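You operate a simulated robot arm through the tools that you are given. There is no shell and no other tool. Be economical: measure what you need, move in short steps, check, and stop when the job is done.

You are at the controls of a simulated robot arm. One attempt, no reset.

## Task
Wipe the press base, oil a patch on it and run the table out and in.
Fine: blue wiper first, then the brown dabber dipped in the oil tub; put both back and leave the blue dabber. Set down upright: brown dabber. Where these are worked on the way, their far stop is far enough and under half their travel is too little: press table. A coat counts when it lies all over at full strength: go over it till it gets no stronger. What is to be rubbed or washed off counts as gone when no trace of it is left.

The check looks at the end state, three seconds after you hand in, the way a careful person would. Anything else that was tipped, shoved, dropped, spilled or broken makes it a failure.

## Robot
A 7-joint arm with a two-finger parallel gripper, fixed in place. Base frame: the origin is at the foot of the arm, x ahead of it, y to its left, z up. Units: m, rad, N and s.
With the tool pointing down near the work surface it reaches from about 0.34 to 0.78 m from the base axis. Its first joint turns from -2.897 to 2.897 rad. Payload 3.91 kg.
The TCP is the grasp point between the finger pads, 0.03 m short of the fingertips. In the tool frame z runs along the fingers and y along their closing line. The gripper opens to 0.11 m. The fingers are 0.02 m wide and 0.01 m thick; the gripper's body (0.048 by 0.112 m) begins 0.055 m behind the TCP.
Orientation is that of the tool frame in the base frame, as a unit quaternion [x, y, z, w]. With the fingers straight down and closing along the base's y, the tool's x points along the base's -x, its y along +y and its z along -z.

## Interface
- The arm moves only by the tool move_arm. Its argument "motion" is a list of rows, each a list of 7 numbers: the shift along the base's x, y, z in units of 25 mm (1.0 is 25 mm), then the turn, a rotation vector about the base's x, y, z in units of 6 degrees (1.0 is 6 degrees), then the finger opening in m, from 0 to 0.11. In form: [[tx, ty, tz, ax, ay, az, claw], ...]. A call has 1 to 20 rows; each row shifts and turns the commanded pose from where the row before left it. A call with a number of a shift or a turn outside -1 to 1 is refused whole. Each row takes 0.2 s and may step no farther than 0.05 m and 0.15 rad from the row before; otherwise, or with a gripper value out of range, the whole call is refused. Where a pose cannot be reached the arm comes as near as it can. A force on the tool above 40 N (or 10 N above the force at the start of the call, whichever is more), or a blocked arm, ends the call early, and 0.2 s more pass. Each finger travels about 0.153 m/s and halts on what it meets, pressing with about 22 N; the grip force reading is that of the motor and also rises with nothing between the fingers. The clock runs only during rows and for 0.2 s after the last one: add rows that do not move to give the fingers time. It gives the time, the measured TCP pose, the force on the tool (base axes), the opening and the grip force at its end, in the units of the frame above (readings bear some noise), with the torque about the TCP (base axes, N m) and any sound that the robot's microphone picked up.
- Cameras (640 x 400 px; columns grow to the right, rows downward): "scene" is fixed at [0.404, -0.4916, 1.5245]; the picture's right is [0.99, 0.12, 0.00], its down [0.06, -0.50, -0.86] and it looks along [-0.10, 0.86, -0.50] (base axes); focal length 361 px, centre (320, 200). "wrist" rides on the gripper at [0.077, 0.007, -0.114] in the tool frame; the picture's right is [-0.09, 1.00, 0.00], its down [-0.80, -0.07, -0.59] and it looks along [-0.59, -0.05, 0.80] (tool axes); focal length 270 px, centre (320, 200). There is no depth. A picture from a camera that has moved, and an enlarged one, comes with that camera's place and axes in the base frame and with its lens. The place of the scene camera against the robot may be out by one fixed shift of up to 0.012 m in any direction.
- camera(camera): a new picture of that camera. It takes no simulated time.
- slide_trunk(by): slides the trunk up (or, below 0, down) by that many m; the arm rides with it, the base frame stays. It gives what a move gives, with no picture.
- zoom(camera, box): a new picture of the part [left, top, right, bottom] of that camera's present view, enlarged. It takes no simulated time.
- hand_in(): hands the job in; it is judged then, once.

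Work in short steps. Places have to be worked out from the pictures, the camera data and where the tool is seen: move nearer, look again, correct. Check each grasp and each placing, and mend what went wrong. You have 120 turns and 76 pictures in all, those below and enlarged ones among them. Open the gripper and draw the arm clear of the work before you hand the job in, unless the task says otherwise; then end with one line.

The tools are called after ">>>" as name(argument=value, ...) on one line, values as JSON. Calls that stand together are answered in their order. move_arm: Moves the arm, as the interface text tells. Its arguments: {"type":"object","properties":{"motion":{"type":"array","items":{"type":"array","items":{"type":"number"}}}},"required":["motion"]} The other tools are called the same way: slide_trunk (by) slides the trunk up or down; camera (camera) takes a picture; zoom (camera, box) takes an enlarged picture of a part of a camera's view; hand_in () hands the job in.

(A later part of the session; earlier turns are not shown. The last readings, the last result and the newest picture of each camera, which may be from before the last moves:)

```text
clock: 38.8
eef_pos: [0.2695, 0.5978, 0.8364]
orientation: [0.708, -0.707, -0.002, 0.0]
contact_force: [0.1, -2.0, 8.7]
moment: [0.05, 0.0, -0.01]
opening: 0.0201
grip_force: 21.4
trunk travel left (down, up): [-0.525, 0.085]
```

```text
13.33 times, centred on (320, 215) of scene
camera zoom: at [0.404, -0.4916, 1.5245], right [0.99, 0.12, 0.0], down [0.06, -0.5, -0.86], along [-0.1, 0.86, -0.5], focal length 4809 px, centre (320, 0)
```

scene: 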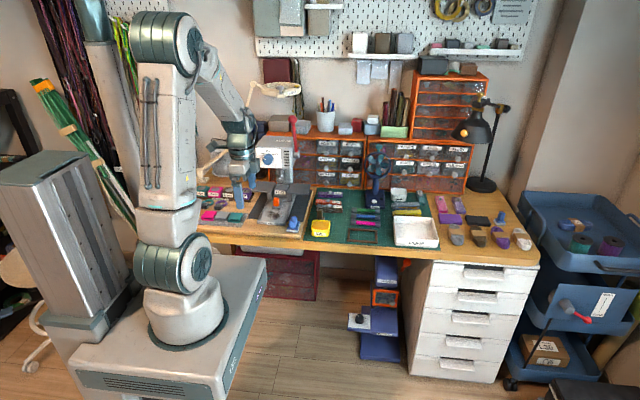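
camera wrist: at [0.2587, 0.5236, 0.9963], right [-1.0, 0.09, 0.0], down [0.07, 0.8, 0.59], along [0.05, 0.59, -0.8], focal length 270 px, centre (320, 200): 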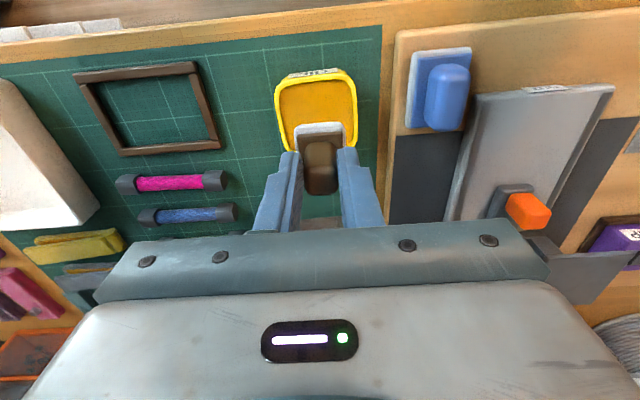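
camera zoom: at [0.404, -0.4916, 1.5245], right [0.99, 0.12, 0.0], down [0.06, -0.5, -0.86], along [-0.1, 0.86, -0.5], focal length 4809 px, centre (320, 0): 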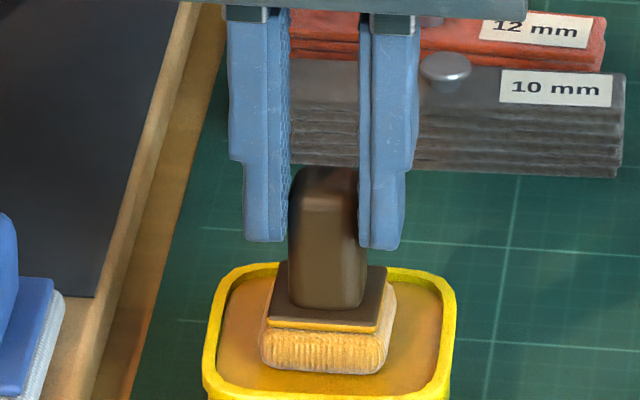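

The pad has taken up the oil, with 8.7 N of contact. I'll lift straight up, travel over the base (clear of the wiper) and inspect the tray for a marked patch.

>>> move_arm(motion=[[0, 0, 0.6, 0, 0, 0, 0], [0, 0, 1, 0, 0, 0, 0], [0, 0, 0.8, 0, 0, 0, 0], [-0.8, 0.7, 0, 0, 0, 0, 0], [-0.9, 0.7, 0, 0, 0, 0, 0], [-0.9, 0.3, 0, 0, 0, 0, 0], [-0.9, 0, 0, 0, 0, 0, 0], [-0.9, 0, 0, 0, 0, 0, 0], [0, 0, 0, 0, 0, 0, 0]])

>>> camera(camera="wrist")

>>> zoom(camera="scene", box=[250, 180, 340, 240])

```text
clock: 40.8
eef_pos: [0.1578, 0.6392, 0.8959]
orientation: [-0.707, 0.707, 0.001, 0.0]
contact_force: [-0.1, 0.5, -0.2]
moment: [-0.03, 0.02, 0.0]
opening: 0.0198
grip_force: 22.1
trunk travel left (down, up): [-0.525, 0.085]
```

```text
36 pictures are left
camera wrist: at [0.1494, 0.562, 1.0087], right [-1.0, 0.09, 0.0], down [0.07, 0.8, 0.59], along [0.05, 0.59, -0.8], focal length 270 px, centre (320, 200)
```

wrist: 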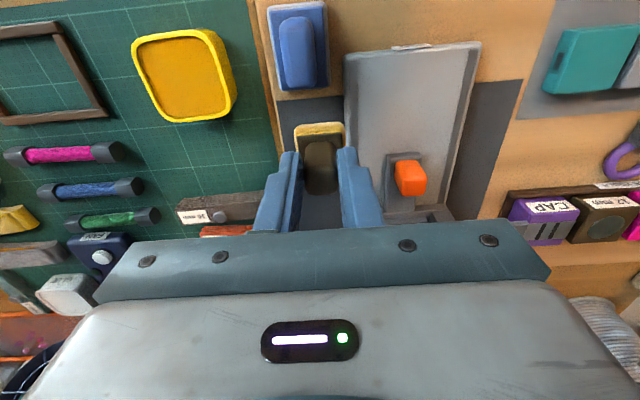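

```text
6.67 times, centred on (295, 210) of scene
camera zoom: at [0.404, -0.4916, 1.5245], right [0.99, 0.12, 0.0], down [0.06, -0.5, -0.86], along [-0.1, 0.86, -0.5], focal length 2404 px, centre (487, 133)
```

zoom: 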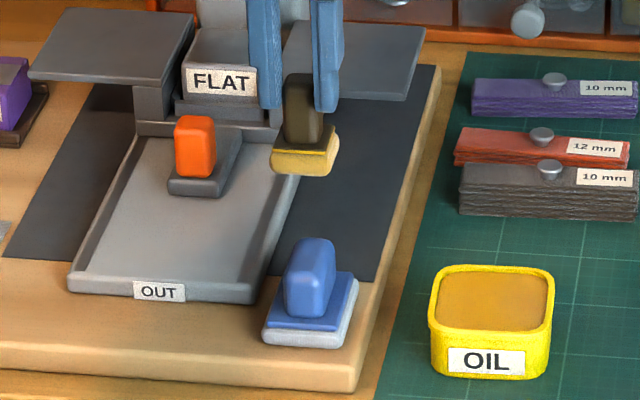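

No marked patch is visible, so I'll coat the area where the stain was. First I'll move over its centre and down to z≈0.85.

>>> move_arm(motion=[[-0.8, 0, 0, 0, 0, 0, 0], [-0.8, 0, 0, 0, 0, 0, 0], [-0.8, 0, -0.2, 0, 0, 0, 0], [-0.7, 0.1, -0.7, 0, 0, 0, 0], [0, 0, -0.9, 0, 0, 0, 0], [0, 0, 0, 0, 0, 0, 0]])

>>> zoom(camera="scene", box=[250, 180, 310, 230])

>>> zoom(camera="wrist", box=[200, 50, 440, 220])

```text
clock: 42.2
eef_pos: [0.0824, 0.6419, 0.8481]
orientation: [0.707, -0.707, 0.0, 0.001]
contact_force: [0.3, 0.1, -0.3]
moment: [-0.03, -0.03, 0.02]
opening: 0.02
grip_force: 21.7
trunk travel left (down, up): [-0.525, 0.085]
```

```text
8.00 times, centred on (280, 205) of scene
camera zoom: at [0.404, -0.4916, 1.5245], right [0.99, 0.12, 0.0], down [0.06, -0.5, -0.86], along [-0.1, 0.86, -0.5], focal length 2885 px, centre (640, 160)
```

zoom: 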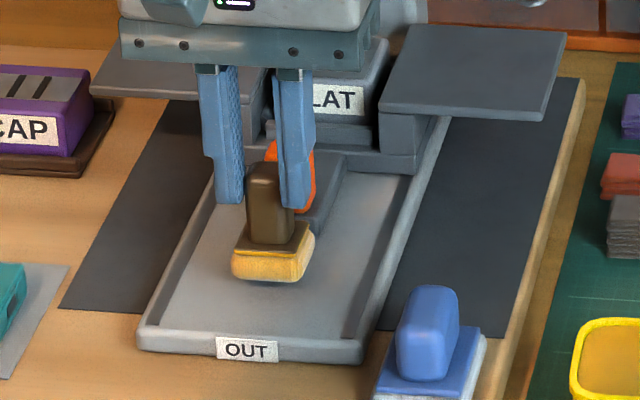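

```text
2.35 times, centred on (320, 135) of wrist
camera zoom: at [0.0746, 0.5642, 0.9624], right [-1.0, 0.09, 0.0], down [0.07, 0.8, 0.59], along [0.05, 0.59, -0.8], focal length 636 px, centre (320, 353)
```

zoom: 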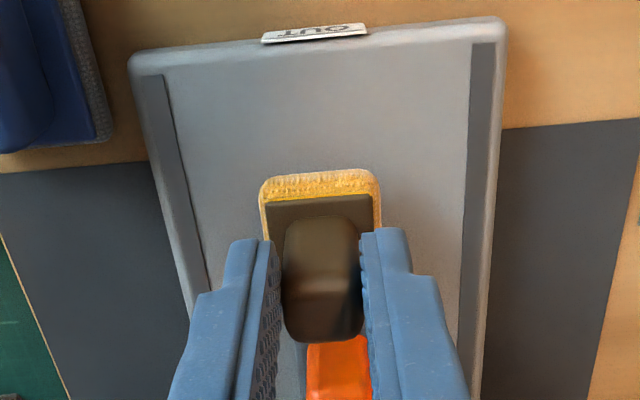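

The dabber is centred in the tray. I'll lower it until it touches.

>>> move_arm(motion=[[0, 0, -0.2, 0, 0, 0, 0], [0, 0, -0.15, 0, 0, 0, 0], [0, 0, -0.1, 0, 0, 0, 0], [0, 0, -0.1, 0, 0, 0, 0], [0, 0, 0, 0, 0, 0, 0]])

```text
clock: 43.4
eef_pos: [0.0795, 0.6418, 0.8359]
orientation: [0.707, -0.707, -0.001, 0.0]
contact_force: [0.6, 1.7, 16.8]
moment: [0.16, -0.02, 0.02]
opening: 0.0201
grip_force: 22.3
trunk travel left (down, up): [-0.525, 0.085]
```

Contact at z≈0.836 with 17 N. I'll ease slightly and spread the oil in a serpentine over the former stain area.

>>> move_arm(motion=[[0.35, -0.28, -0.0, 0, 0, 0, 0], [0.35, -0.28, 0, 0, 0, 0, 0], [-0.45, 0, 0, 0, 0, 0, 0], [-0.45, 0, 0, 0, 0, 0, 0], [-0.45, 0, 0, 0, 0, 0, 0], [0, 0.37, 0, 0, 0, 0, 0], [0.45, 0, 0, 0, 0, 0, 0], [0.45, 0, 0, 0, 0, 0, 0], [0.45, 0, 0, 0, 0, 0, 0], [0, 0.38, 0, 0, 0, 0, 0], [-0.45, 0, 0, 0, 0, 0, 0], [-0.45, 0, 0, 0, 0, 0, 0], [-0.45, 0, 0, 0, 0, 0, 0], [0, 0.37, 0, 0, 0, 0, 0], [0.45, 0, 0, 0, 0, 0, 0], [0.45, 0, 0, 0, 0, 0, 0], [0.45, 0, 0, 0, 0, 0, 0]])

>>> zoom(camera="scene", box=[250, 180, 310, 230])

```text
clock: 47.0
eef_pos: [0.0983, 0.6541, 0.8344]
orientation: [-0.707, 0.707, 0.0, 0.0]
contact_force: [-2.0, -0.2, 2.5]
moment: [-0.01, 0.04, 0.06]
opening: 0.0198
grip_force: 21.5
trunk travel left (down, up): [-0.525, 0.085]
```

```text
8.00 times, centred on (280, 205) of scene
camera zoom: at [0.404, -0.4916, 1.5245], right [0.99, 0.12, 0.0], down [0.06, -0.5, -0.86], along [-0.1, 0.86, -0.5], focal length 2885 px, centre (640, 160)
```

zoom: 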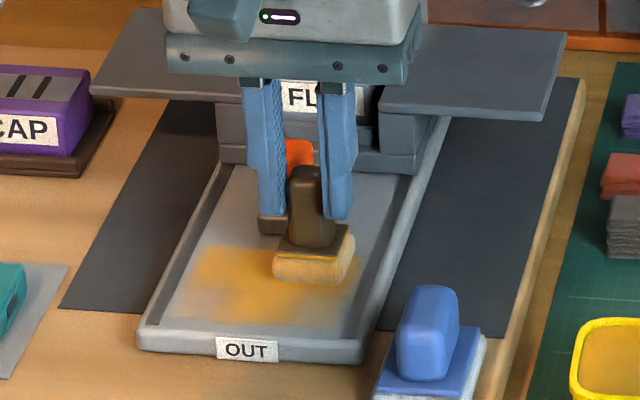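

Oil is going down but is uneven so far. I'll lift and inspect the coat and the pad.

>>> move_arm(motion=[[0.2, 0, 0.9, 0, 0, 0, 0], [0.9, -0.4, 0.9, 0, 0, 0, 0], [0.9, 0, 0.6, 0, 0, 0, 0]])

>>> zoom(camera="wrist", box=[260, 40, 500, 220])

>>> zoom(camera="scene", box=[250, 180, 310, 230])

```text
clock: 47.8
eef_pos: [0.1489, 0.6445, 0.8945]
orientation: [0.707, -0.707, 0.0, 0.0]
contact_force: [0.6, 0.6, 0.3]
moment: [-0.01, 0.02, -0.02]
opening: 0.0201
grip_force: 22.2
trunk travel left (down, up): [-0.525, 0.085]
```

```text
2.22 times, centred on (380, 130) of wrist
camera zoom: at [0.1417, 0.5672, 1.0084], right [-1.0, 0.09, 0.0], down [0.07, 0.8, 0.59], along [0.05, 0.59, -0.8], focal length 601 px, centre (187, 356)
```

zoom: 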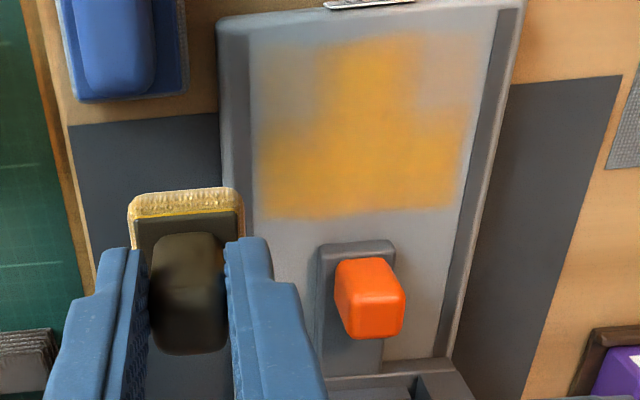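

```text
8.00 times, centred on (280, 205) of scene
camera zoom: at [0.404, -0.4916, 1.5245], right [0.99, 0.12, 0.0], down [0.06, -0.5, -0.86], along [-0.1, 0.86, -0.5], focal length 2885 px, centre (640, 160)
```

zoom: 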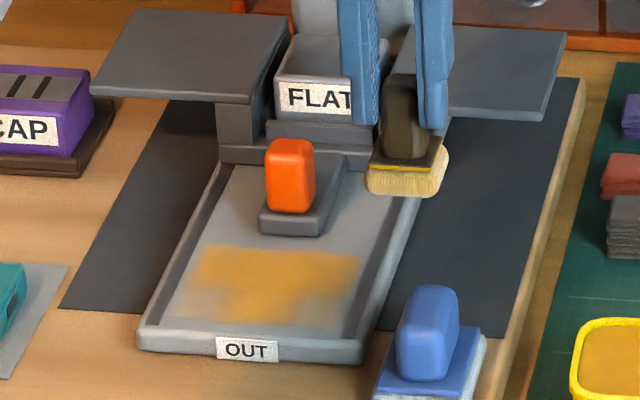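

The coat is good at the back but thin at the front corners, and the pad is getting pale. I'll re-dip in the oil tub.

>>> move_arm(motion=[[0.9, 0, 0.1, 0, 0, 0, 0], [0.9, 0, 0, 0, 0, 0, 0], [0.9, -0.3, 0, 0, 0, 0, 0], [0.9, -0.5, 0, 0, 0, 0, 0], [0.6, -0.6, 0, 0, 0, 0, 0], [0.58, -0.5, 0, 0, 0, 0, 0], [0, 0, -0.9, 0, 0, 0, 0], [0, 0, -0.8, 0, 0, 0, 0], [0, 0, 0, 0, 0, 0, 0]])

>>> zoom(camera="scene", box=[290, 180, 350, 240])

```text
clock: 49.8
eef_pos: [0.268, 0.5984, 0.8554]
orientation: [-0.707, 0.707, 0.0, 0.0]
contact_force: [-0.6, -0.2, -0.4]
moment: [0.02, 0.01, 0.04]
opening: 0.0201
grip_force: 22.5
trunk travel left (down, up): [-0.525, 0.085]
```

```text
6.67 times, centred on (320, 210) of scene
camera zoom: at [0.404, -0.4916, 1.5245], right [0.99, 0.12, 0.0], down [0.06, -0.5, -0.86], along [-0.1, 0.86, -0.5], focal length 2404 px, centre (320, 133)
```

zoom: 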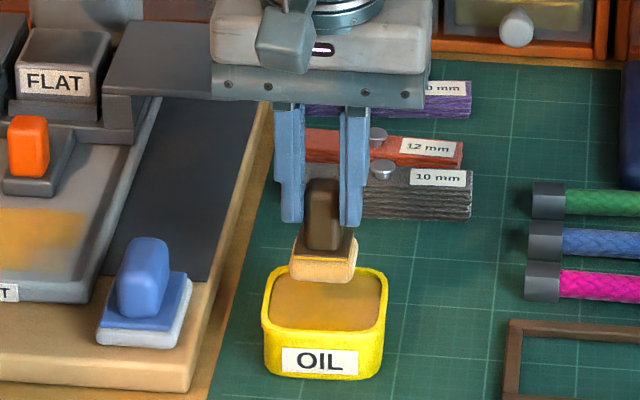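

Aligned over the tub again. I'll lower onto the oil, then lift.

>>> move_arm(motion=[[0, 0, -0.4, 0, 0, 0, 0], [0, 0, -0.25, 0, 0, 0, 0], [0, 0, -0.15, 0, 0, 0, 0], [0, 0, -0.08, 0, 0, 0, 0], [0, 0, 0, 0, 0, 0, 0], [0, 0, 0, 0, 0, 0, 0]])

```text
clock: 51.2
eef_pos: [0.2677, 0.5986, 0.8329]
orientation: [-0.707, 0.707, 0.0, 0.0]
contact_force: [0.0, 0.5, 0.0]
moment: [-0.02, 0.01, -0.03]
opening: 0.0199
grip_force: 22.0
trunk travel left (down, up): [-0.525, 0.085]
```

>>> move_arm(motion=[[0, 0, -0.08, 0, 0, 0, 0], [0, 0, -0.06, 0, 0, 0, 0], [0, 0, 0, 0, 0, 0, 0], [0, 0, 0, 0, 0, 0, 0]])

>>> zoom(camera="scene", box=[300, 200, 340, 230])

```text
clock: 52.2
eef_pos: [0.2676, 0.5984, 0.8318]
orientation: [0.708, -0.707, -0.001, -0.001]
contact_force: [-0.4, -0.6, 11.5]
moment: [-0.04, -0.02, -0.01]
opening: 0.0202
grip_force: 22.2
trunk travel left (down, up): [-0.525, 0.085]
```

```text
13.33 times, centred on (320, 215) of scene
camera zoom: at [0.404, -0.4916, 1.5245], right [0.99, 0.12, 0.0], down [0.06, -0.5, -0.86], along [-0.1, 0.86, -0.5], focal length 4809 px, centre (320, 0)
```

zoom: 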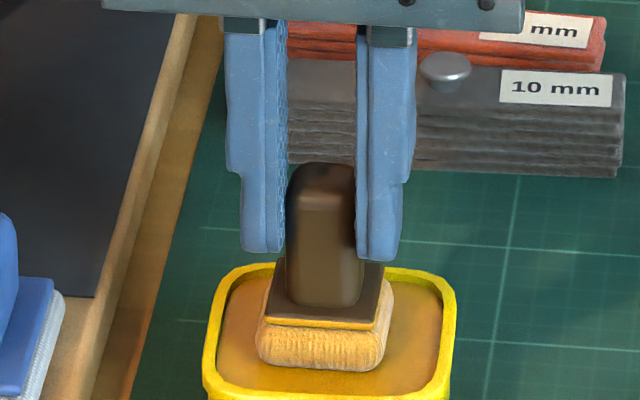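

Re-dipped with 11.5 N of contact. I'll lift, travel back to the front-right part of the patch and lower to just above the surface.

>>> move_arm(motion=[[0, 0, 0.7, 0, 0, 0, 0], [0, 0, 1, 0, 0, 0, 0], [0, 0, 0.9, 0, 0, 0, 0], [-0.9, 0.5, 0, 0, 0, 0, 0], [-0.9, 0.5, 0, 0, 0, 0, 0], [-0.9, 0.2, 0, 0, 0, 0, 0], [-0.9, 0, 0, 0, 0, 0, 0], [-0.9, 0, 0, 0, 0, 0, 0], [-0.9, 0, 0, 0, 0, 0, 0], [-0.9, 0, 0, 0, 0, 0, 0], [-0.52, -0.26, -0.6, 0, 0, 0, 0], [0, 0, -0.9, 0, 0, 0, 0], [0, 0, -0.8, 0, 0, 0, 0], [0, 0, 0, 0, 0, 0, 0]])

```text
clock: 55.2
eef_pos: [0.0963, 0.6232, 0.8366]
orientation: [-0.707, 0.708, 0.0, 0.0]
contact_force: [0.4, 0.7, -0.4]
moment: [-0.01, -0.01, -0.01]
opening: 0.0201
grip_force: 21.9
trunk travel left (down, up): [-0.525, 0.085]
```

Just above the surface. I'll press down and do two passes along the front rows, then move back.

>>> move_arm(motion=[[0, 0, -0.14, 0, 0, 0, 0], [0, 0, -0.08, 0, 0, 0, 0], [-0.35, 0, 0, 0, 0, 0, 0], [-0.35, 0, 0, 0, 0, 0, 0], [-0.35, 0, 0, 0, 0, 0, 0], [-0.35, 0, 0, 0, 0, 0, 0], [0.35, 0.15, -0.01, 0, 0, 0, 0], [0.35, 0, 0, 0, 0, 0, 0], [0.35, 0, 0, 0, 0, 0, 0], [0.35, 0, 0, 0, 0, 0, 0], [0, 0.2, -0.01, 0, 0, 0, 0], [-0.35, 0, 0, 0, 0, 0, 0], [-0.35, 0, 0, 0, 0, 0, 0], [-0.35, 0, 0, 0, 0, 0, 0], [-0.35, 0, 0, 0, 0, 0, 0], [0.35, 0.2, -0.01, 0, 0, 0, 0], [0.35, 0, 0, 0, 0, 0, 0], [0.35, 0, 0, 0, 0, 0, 0], [0.35, 0, 0, 0, 0, 0, 0]])

>>> zoom(camera="scene", box=[250, 180, 310, 230])

```text
clock: 59.2
eef_pos: [0.0978, 0.6345, 0.8318]
orientation: [-0.707, 0.708, 0.0, 0.0]
contact_force: [-0.7, 0.1, 5.5]
moment: [0.08, 0.05, 0.02]
opening: 0.0199
grip_force: 22.2
trunk travel left (down, up): [-0.525, 0.085]
```

```text
8.00 times, centred on (280, 205) of scene
camera zoom: at [0.404, -0.4916, 1.5245], right [0.99, 0.12, 0.0], down [0.06, -0.5, -0.86], along [-0.1, 0.86, -0.5], focal length 2885 px, centre (640, 160)
```

zoom: 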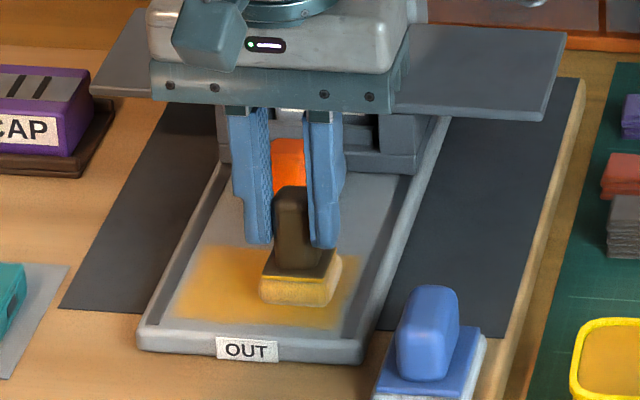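

The front is filling in well. I'll continue with the rear rows, then lift and inspect.

>>> move_arm(motion=[[0, 0.3, -0.02, 0, 0, 0, 0], [-0.35, 0, 0, 0, 0, 0, 0], [-0.35, 0, 0, 0, 0, 0, 0], [-0.35, 0, 0, 0, 0, 0, 0], [-0.35, 0, 0, 0, 0, 0, 0], [0.35, 0.3, -0.01, 0, 0, 0, 0], [0.35, 0, 0, 0, 0, 0, 0], [0.35, 0, 0, 0, 0, 0, 0], [0.35, 0, 0, 0, 0, 0, 0], [0, 0.25, -0.01, 0, 0, 0, 0], [-0.35, 0, 0, 0, 0, 0, 0], [-0.35, 0, 0, 0, 0, 0, 0], [-0.35, 0, 0, 0, 0, 0, 0], [-0.35, 0, 0, 0, 0, 0, 0]])

>>> move_arm(motion=[[0.3, 0, 0.9, 0, 0, 0, 0], [0.9, -0.3, 0.9, 0, 0, 0, 0], [0.9, 0, 0.6, 0, 0, 0, 0], [0.9, 0, 0, 0, 0, 0, 0]])

>>> zoom(camera="wrist", box=[260, 40, 500, 220])

```text
clock: 62.2
eef_pos: [0.0623, 0.6565, 0.8303]
orientation: [-0.707, 0.707, 0.0, 0.0]
contact_force: [2.2, 1.3, 9.3]
moment: [0.05, -0.14, -0.06]
opening: 0.0199
grip_force: 22.1
trunk travel left (down, up): [-0.525, 0.085]
```

```text
clock: 63.2
eef_pos: [0.1369, 0.6485, 0.8903]
orientation: [-0.707, 0.707, 0.0, 0.0]
contact_force: [-0.3, 0.7, 0.4]
moment: [0.0, 0.03, 0.0]
opening: 0.0199
grip_force: 21.9
trunk travel left (down, up): [-0.525, 0.085]
```

```text
2.22 times, centred on (380, 130) of wrist
camera zoom: at [0.1295, 0.5715, 1.0046], right [-1.0, 0.09, 0.0], down [0.07, 0.8, 0.59], along [0.05, 0.59, -0.8], focal length 601 px, centre (187, 356)
```

zoom: 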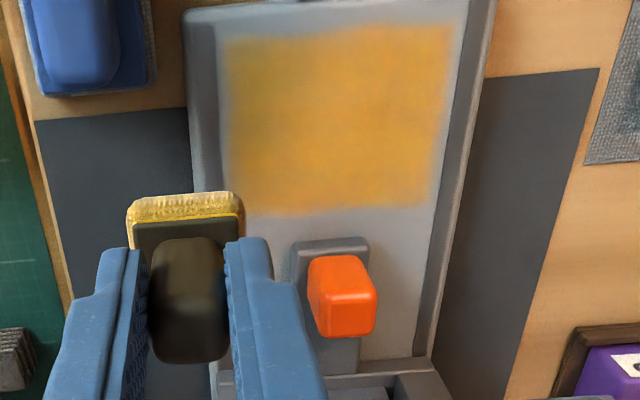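

The coat is nearly uniform, with the front edge a touch lighter. I'll dip once more and go over it all to reach full strength.

>>> move_arm(motion=[[0.9, 0, 0.2, 0, 0, 0, 0], [0.9, 0, 0, 0, 0, 0, 0], [0.9, -0.3, 0, 0, 0, 0, 0], [0.9, -0.5, 0, 0, 0, 0, 0], [0.9, -0.6, 0, 0, 0, 0, 0], [0.73, -0.6, 0, 0, 0, 0, 0], [0, 0, -0.9, 0, 0, 0, 0], [0, 0, -0.8, 0, 0, 0, 0], [0, 0, 0, 0, 0, 0, 0]])

>>> move_arm(motion=[[0, 0, -0.4, 0, 0, 0, 0], [0, 0, -0.25, 0, 0, 0, 0], [0, 0, -0.1, 0, 0, 0, 0], [0, 0, 0, 0, 0, 0, 0]])

```text
clock: 65.2
eef_pos: [0.2683, 0.5986, 0.8525]
orientation: [0.707, -0.707, 0.0, 0.0]
contact_force: [-0.7, 0.2, -0.2]
moment: [-0.01, 0.0, 0.0]
opening: 0.0199
grip_force: 21.6
trunk travel left (down, up): [-0.525, 0.085]
```

```text
clock: 66.2
eef_pos: [0.2656, 0.5991, 0.8346]
orientation: [0.707, -0.707, 0.0, 0.0]
contact_force: [-0.1, -0.8, -0.8]
moment: [0.01, 0.01, 0.0]
opening: 0.0198
grip_force: 22.4
trunk travel left (down, up): [-0.525, 0.085]
```

>>> move_arm(motion=[[0.05, 0, -0.1, 0, 0, 0, 0], [0, 0, -0.08, 0, 0, 0, 0], [0, 0, -0.06, 0, 0, 0, 0], [0, 0, 0, 0, 0, 0, 0]])

```text
clock: 67.2
eef_pos: [0.2686, 0.5987, 0.8264]
orientation: [0.707, -0.707, 0.0, 0.0]
contact_force: [-0.8, -0.8, 0.2]
moment: [-0.01, 0.01, 0.0]
opening: 0.0202
grip_force: 22.2
trunk travel left (down, up): [-0.525, 0.085]
```

>>> move_arm(motion=[[0, 0, -0.04, 0, 0, 0, 0], [0, 0, -0.04, 0, 0, 0, 0], [0, 0, 0, 0, 0, 0, 0]])

>>> zoom(camera="scene", box=[300, 200, 340, 230])

```text
clock: 68.0
eef_pos: [0.2689, 0.5988, 0.827]
orientation: [0.707, -0.707, -0.001, -0.001]
contact_force: [-0.1, -1.0, 11.4]
moment: [0.03, 0.02, -0.02]
opening: 0.0199
grip_force: 22.3
trunk travel left (down, up): [-0.525, 0.085]
```

```text
13.33 times, centred on (320, 215) of scene
camera zoom: at [0.404, -0.4916, 1.5245], right [0.99, 0.12, 0.0], down [0.06, -0.5, -0.86], along [-0.1, 0.86, -0.5], focal length 4809 px, centre (320, 0)
```

zoom: 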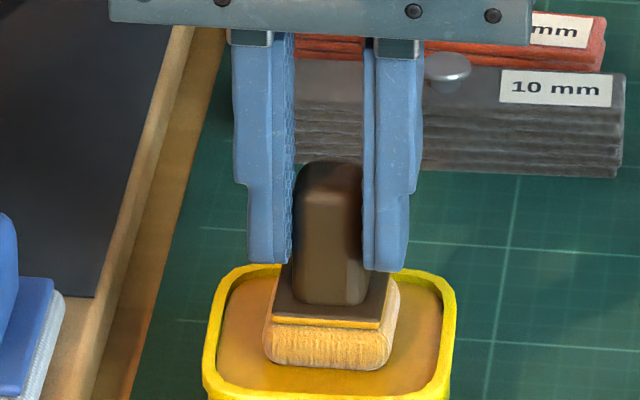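

Dipped with 11.4 N of contact. I'll lift and return to the front of the patch for a final full coat.

>>> move_arm(motion=[[0, 0, 0.9, 0, 0, 0, 0], [0, 0, 1, 0, 0, 0, 0], [0, 0, 0.9, 0, 0, 0, 0], [-0.9, 0.5, 0, 0, 0, 0, 0], [-0.9, 0.5, 0, 0, 0, 0, 0], [-0.9, 0.2, 0, 0, 0, 0, 0], [-0.9, 0, 0, 0, 0, 0, 0], [-0.9, 0, 0, 0, 0, 0, 0], [-0.9, 0, 0, 0, 0, 0, 0], [-0.9, 0, 0, 0, 0, 0, 0], [-0.6, -0.26, -0.6, 0, 0, 0, 0], [0, 0, -0.9, 0, 0, 0, 0], [0, 0, -1.0, 0, 0, 0, 0], [0, 0, 0, 0, 0, 0, 0]])

```text
clock: 71.0
eef_pos: [0.0957, 0.6228, 0.8318]
orientation: [-0.707, 0.707, 0.0, 0.0]
contact_force: [0.2, 0.4, -0.2]
moment: [0.03, 0.02, 0.05]
opening: 0.0197
grip_force: 22.3
trunk travel left (down, up): [-0.525, 0.085]
```

>>> move_arm(motion=[[0.06, -0.08, -0.12, 0, 0, 0, 0], [0, 0, -0.1, 0, 0, 0, 0], [-0.35, 0, 0, 0, 0, 0, 0], [-0.35, 0, 0, 0, 0, 0, 0], [-0.35, 0, 0, 0, 0, 0, 0], [-0.35, 0, 0, 0, 0, 0, 0], [0.35, 0.15, -0.01, 0, 0, 0, 0], [0.35, 0, 0, 0, 0, 0, 0], [0.35, 0, 0, 0, 0, 0, 0], [0.35, 0, 0, 0, 0, 0, 0], [0, 0.3, -0.01, 0, 0, 0, 0], [-0.35, 0, 0, 0, 0, 0, 0], [-0.35, 0, 0, 0, 0, 0, 0], [-0.35, 0, 0, 0, 0, 0, 0], [-0.35, 0, 0, 0, 0, 0, 0], [0.35, 0.3, -0.01, 0, 0, 0, 0], [0.35, 0, 0, 0, 0, 0, 0], [0.35, 0, 0, 0, 0, 0, 0], [0.35, 0, 0, 0, 0, 0, 0]])

>>> move_arm(motion=[[0, 0.3, -0.01, 0, 0, 0, 0], [-0.35, 0, 0, 0, 0, 0, 0], [-0.35, 0, 0, 0, 0, 0, 0], [-0.35, 0, 0, 0, 0, 0, 0], [-0.35, 0, 0, 0, 0, 0, 0], [0.35, 0.35, -0.01, 0, 0, 0, 0], [0.35, 0, 0, 0, 0, 0, 0], [0.35, 0, 0, 0, 0, 0, 0], [0.35, 0, 0, 0, 0, 0, 0], [0, -0.5, 0, 0, 0, 0, 0], [0, -0.5, 0, 0, 0, 0, 0], [0, -0.4, 0, 0, 0, 0, 0], [-0.35, 0, 0, 0, 0, 0, 0], [-0.35, 0, 0, 0, 0, 0, 0], [-0.35, 0, 0, 0, 0, 0, 0], [-0.35, 0, 0, 0, 0, 0, 0], [0, 0.5, 0, 0, 0, 0, 0], [0, 0.5, 0, 0, 0, 0, 0], [0, 0.3, 0, 0, 0, 0, 0]])

>>> move_arm(motion=[[0.3, 0, 0.9, 0, 0, 0, 0], [0.9, -0.3, 0.9, 0, 0, 0, 0], [0.9, 0, 0.7, 0, 0, 0, 0], [0.9, 0, 0, 0, 0, 0, 0]])

>>> zoom(camera="wrist", box=[260, 40, 500, 220])

>>> zoom(camera="scene", box=[250, 180, 310, 230])

```text
clock: 75.0
eef_pos: [0.0972, 0.6387, 0.8295]
orientation: [-0.707, 0.707, 0.001, 0.001]
contact_force: [-5.3, -0.2, 20.9]
moment: [0.23, 0.24, -0.04]
opening: 0.0201
grip_force: 21.7
trunk travel left (down, up): [-0.525, 0.085]
```

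```text
clock: 79.0
eef_pos: [0.0621, 0.6512, 0.827]
orientation: [-0.707, 0.707, 0.001, -0.001]
contact_force: [-3.1, -9.0, 20.7]
moment: [-0.25, 0.16, 0.01]
opening: 0.0198
grip_force: 22.1
trunk travel left (down, up): [-0.525, 0.085]
```

```text
clock: 80.0
eef_pos: [0.1378, 0.6455, 0.8889]
orientation: [0.707, -0.707, -0.001, 0.0]
contact_force: [-0.5, 0.5, -0.2]
moment: [-0.01, 0.04, 0.03]
opening: 0.0199
grip_force: 22.4
trunk travel left (down, up): [-0.525, 0.085]
```

```text
2.22 times, centred on (380, 130) of wrist
camera zoom: at [0.1302, 0.5686, 1.0037], right [-1.0, 0.09, 0.0], down [0.07, 0.8, 0.59], along [0.05, 0.59, -0.8], focal length 601 px, centre (187, 356)
```

zoom: 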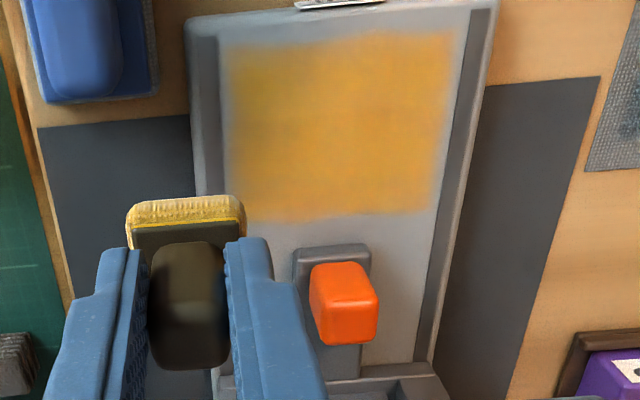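

```text
8.00 times, centred on (280, 205) of scene
camera zoom: at [0.404, -0.4916, 1.5245], right [0.99, 0.12, 0.0], down [0.06, -0.5, -0.86], along [-0.1, 0.86, -0.5], focal length 2885 px, centre (640, 160)
```

zoom: 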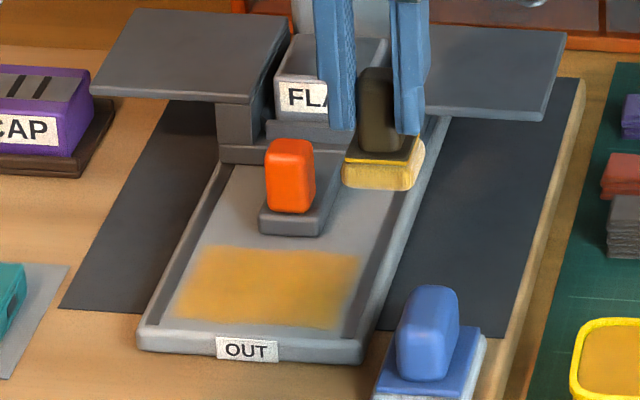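

The coat is even and no stronger than before, so it is saturated. Now I'll return the brown dabber to (0.2545, 0.667).

>>> move_arm(motion=[[0.95, 0.17, 0, 0, 0, 0, 0], [0.95, 0.17, 0, 0, 0, 0, 0], [0.95, 0.17, 0, 0, 0, 0, 0], [0.95, 0.17, 0, 0, 0, 0, 0], [0.87, 0.19, 0, 0, 0, 0, 0], [0, 0, -0.9, 0, 0, 0, 0], [0, 0, -0.9, 0, 0, 0, 0], [0, 0, -0.9, 0, 0, 0, 0], [0, 0, -0.4, 0, 0, 0, 0], [0, 0, 0, 0, 0, 0, 0]])

>>> zoom(camera="scene", box=[300, 190, 340, 220])

>>> zoom(camera="wrist", box=[200, 60, 440, 230])

```text
clock: 82.2
eef_pos: [0.2541, 0.6668, 0.8125]
orientation: [-0.707, 0.708, 0.0, 0.0]
contact_force: [0.4, 0.1, -0.1]
moment: [0.02, -0.02, 0.0]
opening: 0.02
grip_force: 22.1
trunk travel left (down, up): [-0.525, 0.085]
```

```text
13.33 times, centred on (320, 205) of scene
camera zoom: at [0.404, -0.4916, 1.5245], right [0.99, 0.12, 0.0], down [0.06, -0.5, -0.86], along [-0.1, 0.86, -0.5], focal length 4809 px, centre (320, 133)
```

zoom: 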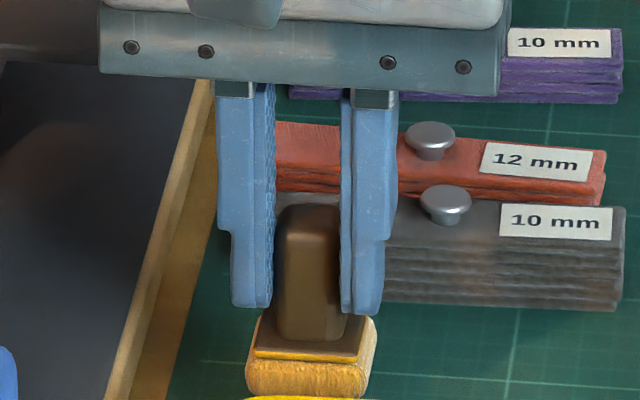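

```text
2.35 times, centred on (320, 145) of wrist
camera zoom: at [0.2474, 0.5886, 0.9267], right [-1.0, 0.09, 0.0], down [0.07, 0.8, 0.59], along [0.05, 0.59, -0.8], focal length 636 px, centre (320, 329)
```

zoom: 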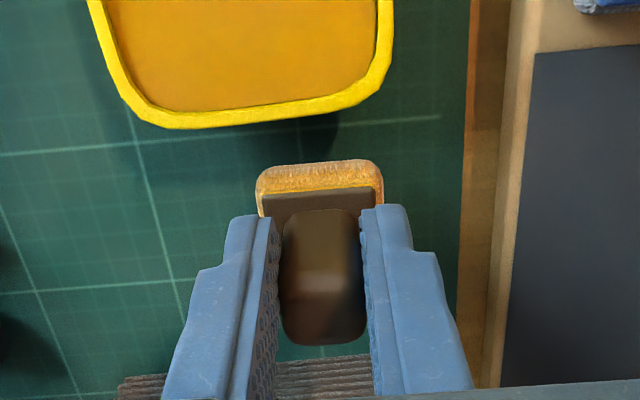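

Aligned with the original spot. I'll lower in small steps until contact.

>>> move_arm(motion=[[0, 0, -0.25, 0, 0, 0, 0], [0, 0, -0.15, 0, 0, 0, 0], [0, 0, -0.1, 0, 0, 0, 0], [0, 0, 0, 0, 0, 0, 0]])

```text
clock: 83.2
eef_pos: [0.2547, 0.6677, 0.7999]
orientation: [-0.707, 0.707, 0.001, 0.0]
contact_force: [0.0, -0.2, -0.3]
moment: [0.0, 0.03, 0.0]
opening: 0.0198
grip_force: 21.8
trunk travel left (down, up): [-0.525, 0.085]
```

>>> move_arm(motion=[[0, 0, -0.08, 0, 0, 0, 0], [0, 0, -0.05, 0, 0, 0, 0], [0, 0, 0, 0, 0, 0, 0]])

```text
clock: 84.0
eef_pos: [0.2558, 0.6667, 0.7979]
orientation: [0.707, -0.707, 0.0, 0.0]
contact_force: [0.6, -0.1, -0.1]
moment: [-0.01, -0.04, -0.01]
opening: 0.0201
grip_force: 22.2
trunk travel left (down, up): [-0.525, 0.085]
```

>>> move_arm(motion=[[0, 0, -0.05, 0, 0, 0, 0], [0, 0, -0.04, 0, 0, 0, 0], [0, 0, 0, 0, 0, 0, 0]])

```text
clock: 84.8
eef_pos: [0.2538, 0.6669, 0.7957]
orientation: [0.707, -0.707, -0.001, -0.001]
contact_force: [0.8, 0.1, 5.1]
moment: [0.07, 0.01, -0.01]
opening: 0.02
grip_force: 22.2
trunk travel left (down, up): [-0.525, 0.085]
```

Contact at 5 N, so the dabber stands on the mat. I'll release and rise.

>>> move_arm(motion=[[0, 0, 0, 0, 0, 0, 0.03], [0, 0, 0, 0, 0, 0, 0.034], [0, 0, 0.6, 0, 0, 0, 0.036], [0, 0, 1, 0, 0, 0, 0.04], [0, 0, 1, 0, 0, 0, 0.05], [0, 0, 1, 0, 0, 0, 0.06]])

>>> zoom(camera="scene", box=[255, 180, 345, 240])

>>> camera(camera="wrist")

```text
clock: 86.2
eef_pos: [0.2538, 0.6666, 0.8838]
orientation: [-0.707, 0.707, 0.0, 0.0]
contact_force: [-0.9, 0.4, 0.0]
moment: [0.02, -0.02, 0.0]
opening: 0.0601
grip_force: 0.1
trunk travel left (down, up): [-0.525, 0.085]
```

```text
6.67 times, centred on (300, 210) of scene
camera zoom: at [0.404, -0.4916, 1.5245], right [0.99, 0.12, 0.0], down [0.06, -0.5, -0.86], along [-0.1, 0.86, -0.5], focal length 2404 px, centre (453, 133)
```

zoom: 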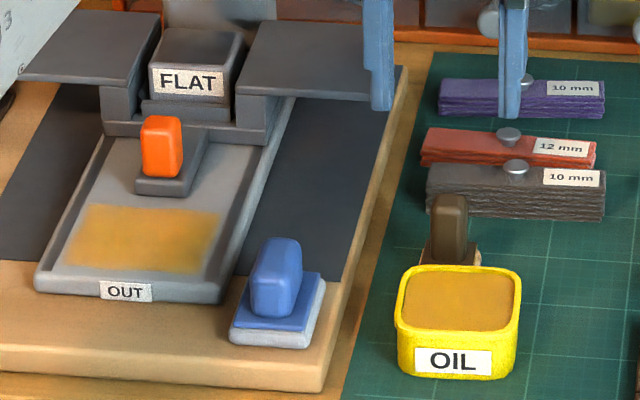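

```text
19 pictures are left
camera wrist: at [0.2469, 0.5877, 0.9984], right [-1.0, 0.09, 0.0], down [0.07, 0.8, 0.59], along [0.05, 0.59, -0.8], focal length 270 px, centre (320, 200)
```

wrist: 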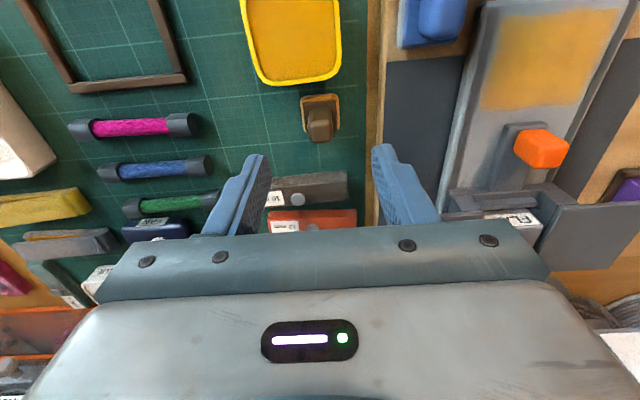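

The dabber stands upright in its spot and the wiper is in place. Next is the press table: the orange handle sits near (0.079, 0.697). I'll move in front of and above it and check clearance to the press head.

>>> move_arm(motion=[[-0.9, -0.3, 0, 0, 0, 0, 0.06], [-0.9, -0.3, 0, 0, 0, 0, 0.06], [-0.9, 0, 0, 0, 0, 0, 0.06], [-0.9, 0, 0, 0, 0, 0, 0.06], [-0.9, 0.2, 0, 0, 0, 0, 0.06], [-0.9, 0.2, 0, 0, 0, 0, 0.06], [-0.9, 0.2, 0, 0, 0, 0, 0.06], [-0.6, 0.2, 0, 0, 0, 0, 0.06], [0, 0, 0, 0, 0, 0, 0.06]])

>>> camera(camera="wrist")

>>> zoom(camera="scene", box=[230, 130, 330, 220])

```text
clock: 88.2
eef_pos: [0.0802, 0.6717, 0.8851]
orientation: [0.708, -0.707, 0.0, 0.001]
contact_force: [0.8, 0.4, 0.5]
moment: [-0.03, -0.01, 0.01]
opening: 0.0602
grip_force: 0.0
trunk travel left (down, up): [-0.525, 0.085]
```

```text
18 pictures are left
camera wrist: at [0.0736, 0.5934, 0.9992], right [-1.0, 0.09, 0.0], down [0.07, 0.8, 0.59], along [0.05, 0.59, -0.8], focal length 270 px, centre (320, 200)
```

wrist: 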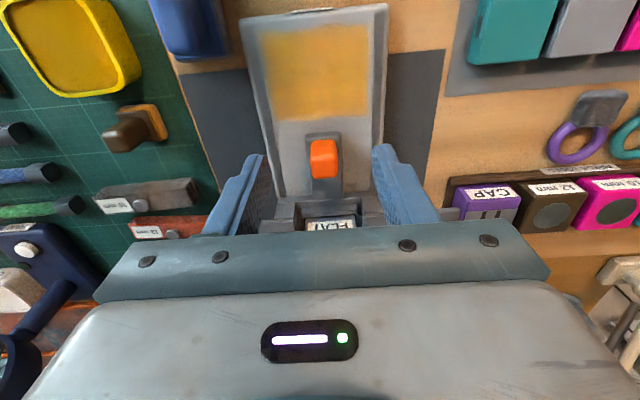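

```text
4.44 times, centred on (280, 175) of scene
camera zoom: at [0.404, -0.4916, 1.5245], right [0.99, 0.12, 0.0], down [0.06, -0.5, -0.86], along [-0.1, 0.86, -0.5], focal length 1603 px, centre (498, 311)
```

zoom: 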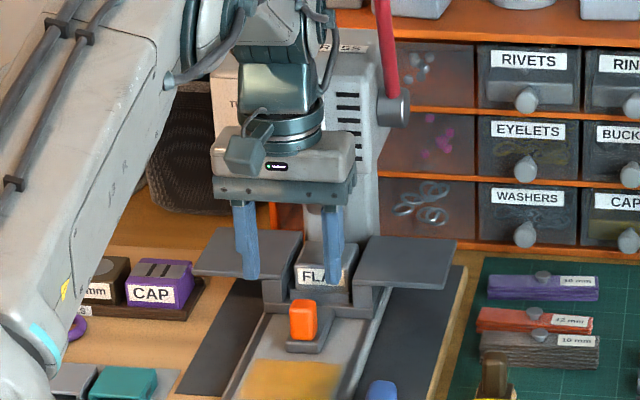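

Handle centre refines to (0.079, 0.695, ~0.805). To keep the hand away from the press head I'll tilt the tool 24° (hand leaning toward the robot) and approach halfway down.

>>> move_arm(motion=[[0, 0, 0, 1, 0, 0, 0.05], [0, 0, 0, 1, 0, 0, 0.05], [0, 0, 0, 1, 0, 0, 0.05], [0, 0, 0, 1, 0, 0, 0.05], [-0.05, 0.35, -0.6, 0, 0, 0, 0.05], [0, 0.35, -0.8, 0, 0, 0, 0.05], [0, 0, 0, 0, 0, 0, 0.05]])

>>> camera(camera="wrist")

>>> zoom(camera="scene", box=[250, 160, 310, 220])

```text
clock: 89.8
eef_pos: [0.0816, 0.6905, 0.8492]
orientation: [-0.691, 0.692, 0.148, 0.147]
contact_force: [0.4, 0.7, -1.1]
moment: [0.04, 0.02, -0.02]
opening: 0.0499
grip_force: 0.1
trunk travel left (down, up): [-0.525, 0.085]
```

```text
16 pictures are left
camera wrist: at [0.074, 0.5726, 0.9221], right [-1.0, 0.08, 0.04], down [0.07, 0.49, 0.87], along [0.05, 0.87, -0.49], focal length 270 px, centre (320, 200)
```

wrist: 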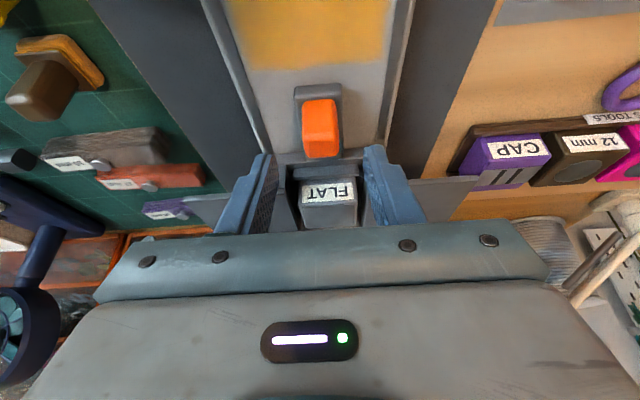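

```text
6.67 times, centred on (280, 190) of scene
camera zoom: at [0.404, -0.4916, 1.5245], right [0.99, 0.12, 0.0], down [0.06, -0.5, -0.86], along [-0.1, 0.86, -0.5], focal length 2404 px, centre (587, 267)
```

zoom: 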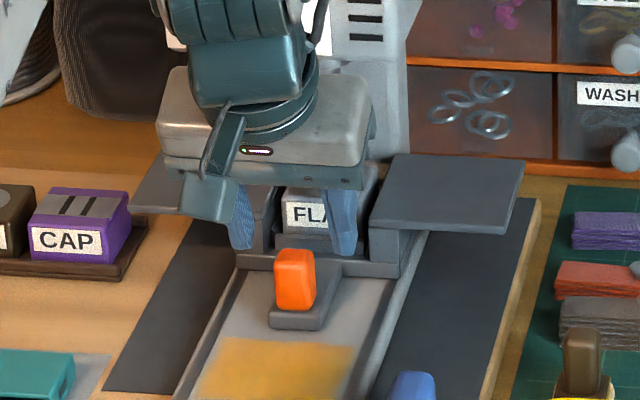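

Handle spans y 0.690–0.708 and z 0.781–0.815 at x≈0.0785. I'll descend to z≈0.817 and close on it.

>>> move_arm(motion=[[-0.12, 0, -0.5, 0, 0, 0, 0.05], [0, 0, -0.5, 0, 0, 0, 0.05], [0, 0, -0.28, 0, 0, 0, 0.05], [0, 0, 0, 0, 0, 0, 0.05]])

>>> zoom(camera="wrist", box=[200, 70, 440, 230])

```text
clock: 90.8
eef_pos: [0.0775, 0.69, 0.8156]
orientation: [0.692, -0.692, -0.147, -0.146]
contact_force: [0.2, -0.4, -1.2]
moment: [0.01, -0.01, 0.02]
opening: 0.0501
grip_force: 0.2
trunk travel left (down, up): [-0.525, 0.085]
```

```text
2.50 times, centred on (320, 150) of wrist
camera zoom: at [0.0701, 0.5716, 0.8892], right [-1.0, 0.08, 0.04], down [0.07, 0.49, 0.87], along [0.05, 0.87, -0.49], focal length 676 px, centre (320, 325)
```

zoom: 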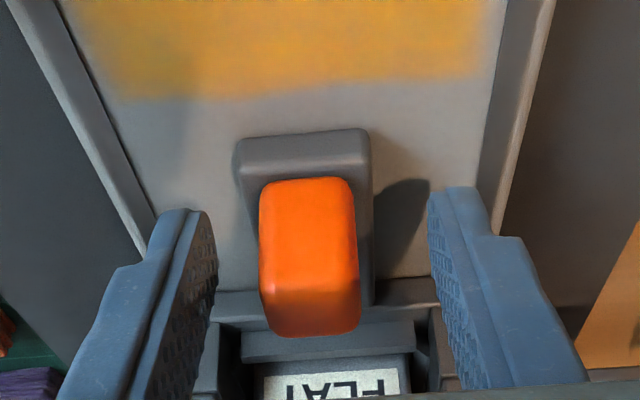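

Handle lies between the fingers, about 3 mm toward +x. I'll centre and close.

>>> move_arm(motion=[[0.12, 0, 0, 0, 0, 0, 0.05], [0, 0, 0, 0, 0, 0, 0.0], [0, 0, 0, 0, 0, 0, 0.0]])

```text
clock: 91.6
eef_pos: [0.0798, 0.6898, 0.8169]
orientation: [-0.691, 0.692, 0.146, 0.148]
contact_force: [-2.9, -0.8, -1.1]
moment: [0.22, 0.12, -0.13]
opening: 0.0221
grip_force: 45.4
trunk travel left (down, up): [-0.525, 0.085]
```

Gripped at 22 mm. I'll pull toward the robot in small steps and watch the force.

>>> move_arm(motion=[[0, -0.3, 0, 0, 0, 0, 0], [0, -0.4, 0, 0, 0, 0, 0], [0, -0.4, 0, 0, 0, 0, 0], [0, -0.4, 0, 0, 0, 0, 0], [0, 0, 0, 0, 0, 0, 0]])

>>> zoom(camera="scene", box=[245, 160, 325, 240])

```text
clock: 92.8
eef_pos: [0.0796, 0.6513, 0.8164]
orientation: [0.693, -0.69, -0.148, -0.147]
contact_force: [-3.9, 0.6, 2.7]
moment: [-0.15, 0.24, 0.08]
opening: 0.022
grip_force: 45.0
trunk travel left (down, up): [-0.525, 0.085]
```

```text
5.00 times, centred on (285, 200) of scene
camera zoom: at [0.404, -0.4916, 1.5245], right [0.99, 0.12, 0.0], down [0.06, -0.5, -0.86], along [-0.1, 0.86, -0.5], focal length 1803 px, centre (495, 200)
```

zoom: 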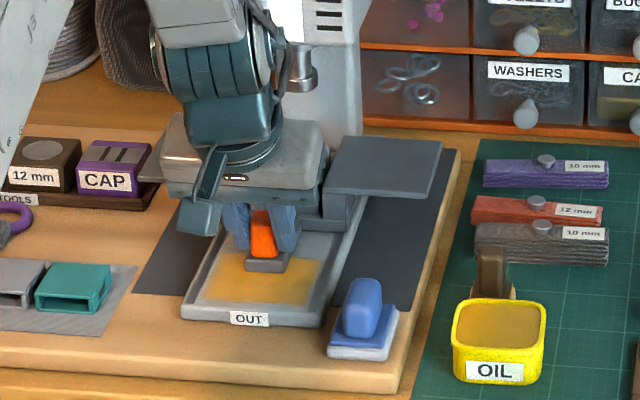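

The table slides freely, 39 mm so far. I'll continue out until the stop.

>>> move_arm(motion=[[0, -0.4, 0, 0, 0, 0, 0], [0, -0.4, 0, 0, 0, 0, 0], [0, -0.4, 0, 0, 0, 0, 0], [0, 0, 0, 0, 0, 0, 0]])

```text
clock: 93.8
eef_pos: [0.0798, 0.6222, 0.8165]
orientation: [0.692, -0.691, -0.147, -0.147]
contact_force: [-8.6, 1.2, 0.6]
moment: [1.44, 0.25, -0.03]
opening: 0.0219
grip_force: 45.1
trunk travel left (down, up): [-0.525, 0.085]
```

>>> move_arm(motion=[[0, -0.2, 0, 0, 0, 0, 0], [0, -0.2, 0, 0, 0, 0, 0], [0, -0.2, 0, 0, 0, 0, 0], [0, -0.2, 0, 0, 0, 0, 0], [0, 0, 0, 0, 0, 0, 0]])

>>> zoom(camera="scene", box=[245, 170, 325, 240])

```text
clock: 95.0
eef_pos: [0.0799, 0.6033, 0.8172]
orientation: [0.692, -0.691, -0.148, -0.147]
contact_force: [-8.3, 0.5, -2.1]
moment: [1.44, 0.11, 0.07]
opening: 0.022
grip_force: 44.6
trunk travel left (down, up): [-0.525, 0.085]
```

```text
5.71 times, centred on (285, 205) of scene
camera zoom: at [0.404, -0.4916, 1.5245], right [0.99, 0.12, 0.0], down [0.06, -0.5, -0.86], along [-0.1, 0.86, -0.5], focal length 2061 px, centre (520, 171)
```

zoom: 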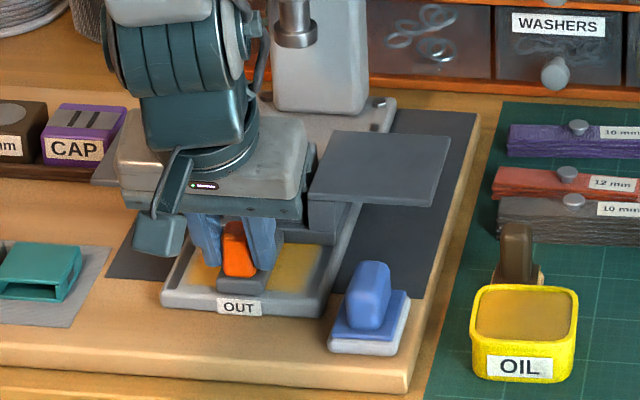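

The whole table with its wings moves, now 87 mm out and well short of touching the wiper. I'll ease out a bit further to feel for the stop.

>>> move_arm(motion=[[0, -0.15, 0, 0, 0, 0, 0], [0, -0.15, 0, 0, 0, 0, 0], [0, -0.15, 0, 0, 0, 0, 0], [0, 0, 0, 0, 0, 0, 0]])

>>> zoom(camera="scene", box=[245, 170, 325, 240])

```text
clock: 96.0
eef_pos: [0.0802, 0.5913, 0.8162]
orientation: [0.692, -0.691, -0.147, -0.146]
contact_force: [-7.7, 1.2, -9.2]
moment: [1.35, 0.18, 0.02]
opening: 0.022
grip_force: 44.9
trunk travel left (down, up): [-0.525, 0.085]
```

```text
5.71 times, centred on (285, 205) of scene
camera zoom: at [0.404, -0.4916, 1.5245], right [0.99, 0.12, 0.0], down [0.06, -0.5, -0.86], along [-0.1, 0.86, -0.5], focal length 2061 px, centre (520, 171)
```

zoom: 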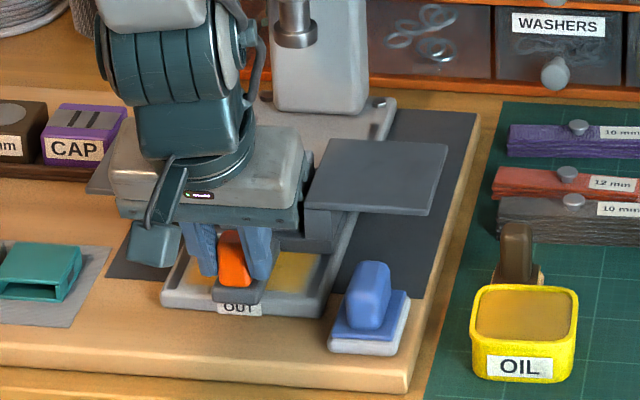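

There is no stop yet at 99 mm. The wing's edge is still about 3 cm from the wiper handle, so I'll pull another 15 mm carefully.

>>> move_arm(motion=[[0, -0.15, 0, 0, 0, 0, 0], [0, -0.15, 0, 0, 0, 0, 0], [0, -0.15, 0, 0, 0, 0, 0], [0, -0.15, 0, 0, 0, 0, 0], [0, 0, 0, 0, 0, 0, 0]])

>>> zoom(camera="scene", box=[245, 170, 325, 240])

```text
clock: 97.2
eef_pos: [0.0791, 0.5768, 0.8179]
orientation: [-0.691, 0.692, 0.147, 0.146]
contact_force: [-9.6, 1.2, -1.3]
moment: [-0.98, 0.31, -0.07]
opening: 0.0218
grip_force: 45.2
trunk travel left (down, up): [-0.525, 0.085]
```

```text
5.71 times, centred on (285, 205) of scene
camera zoom: at [0.404, -0.4916, 1.5245], right [0.99, 0.12, 0.0], down [0.06, -0.5, -0.86], along [-0.1, 0.86, -0.5], focal length 2061 px, centre (520, 171)
```

zoom: 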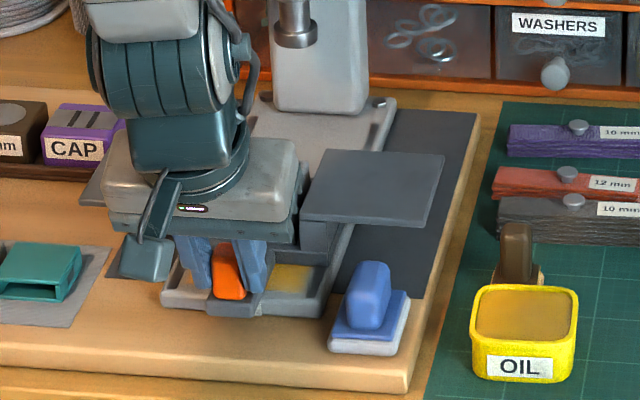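

>>> move_arm(motion=[[0, -0.12, 0, 0, 0, 0, 0], [0, -0.12, 0, 0, 0, 0, 0], [0, -0.12, 0, 0, 0, 0, 0], [0, 0, 0, 0, 0, 0, 0]])

```text
clock: 98.2
eef_pos: [0.0801, 0.5668, 0.8166]
orientation: [0.692, -0.691, -0.147, -0.146]
contact_force: [-10.4, -0.1, -10.0]
moment: [1.25, 0.35, -0.08]
opening: 0.0218
grip_force: 44.4
trunk travel left (down, up): [-0.525, 0.085]
```

>>> zoom(camera="scene", box=[260, 185, 310, 235])

```text
8.00 times, centred on (285, 210) of scene
camera zoom: at [0.404, -0.4916, 1.5245], right [0.99, 0.12, 0.0], down [0.06, -0.5, -0.86], along [-0.1, 0.86, -0.5], focal length 2885 px, centre (600, 120)
```

zoom: 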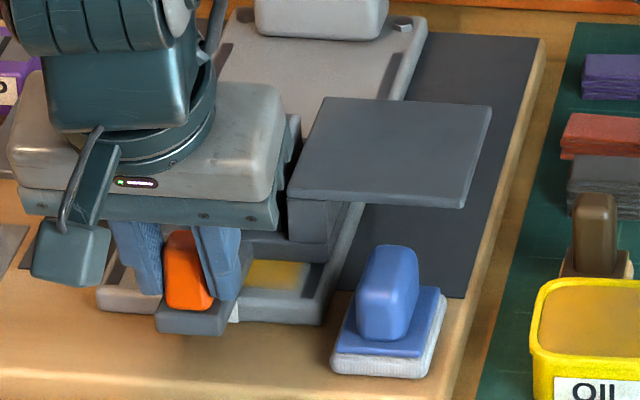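

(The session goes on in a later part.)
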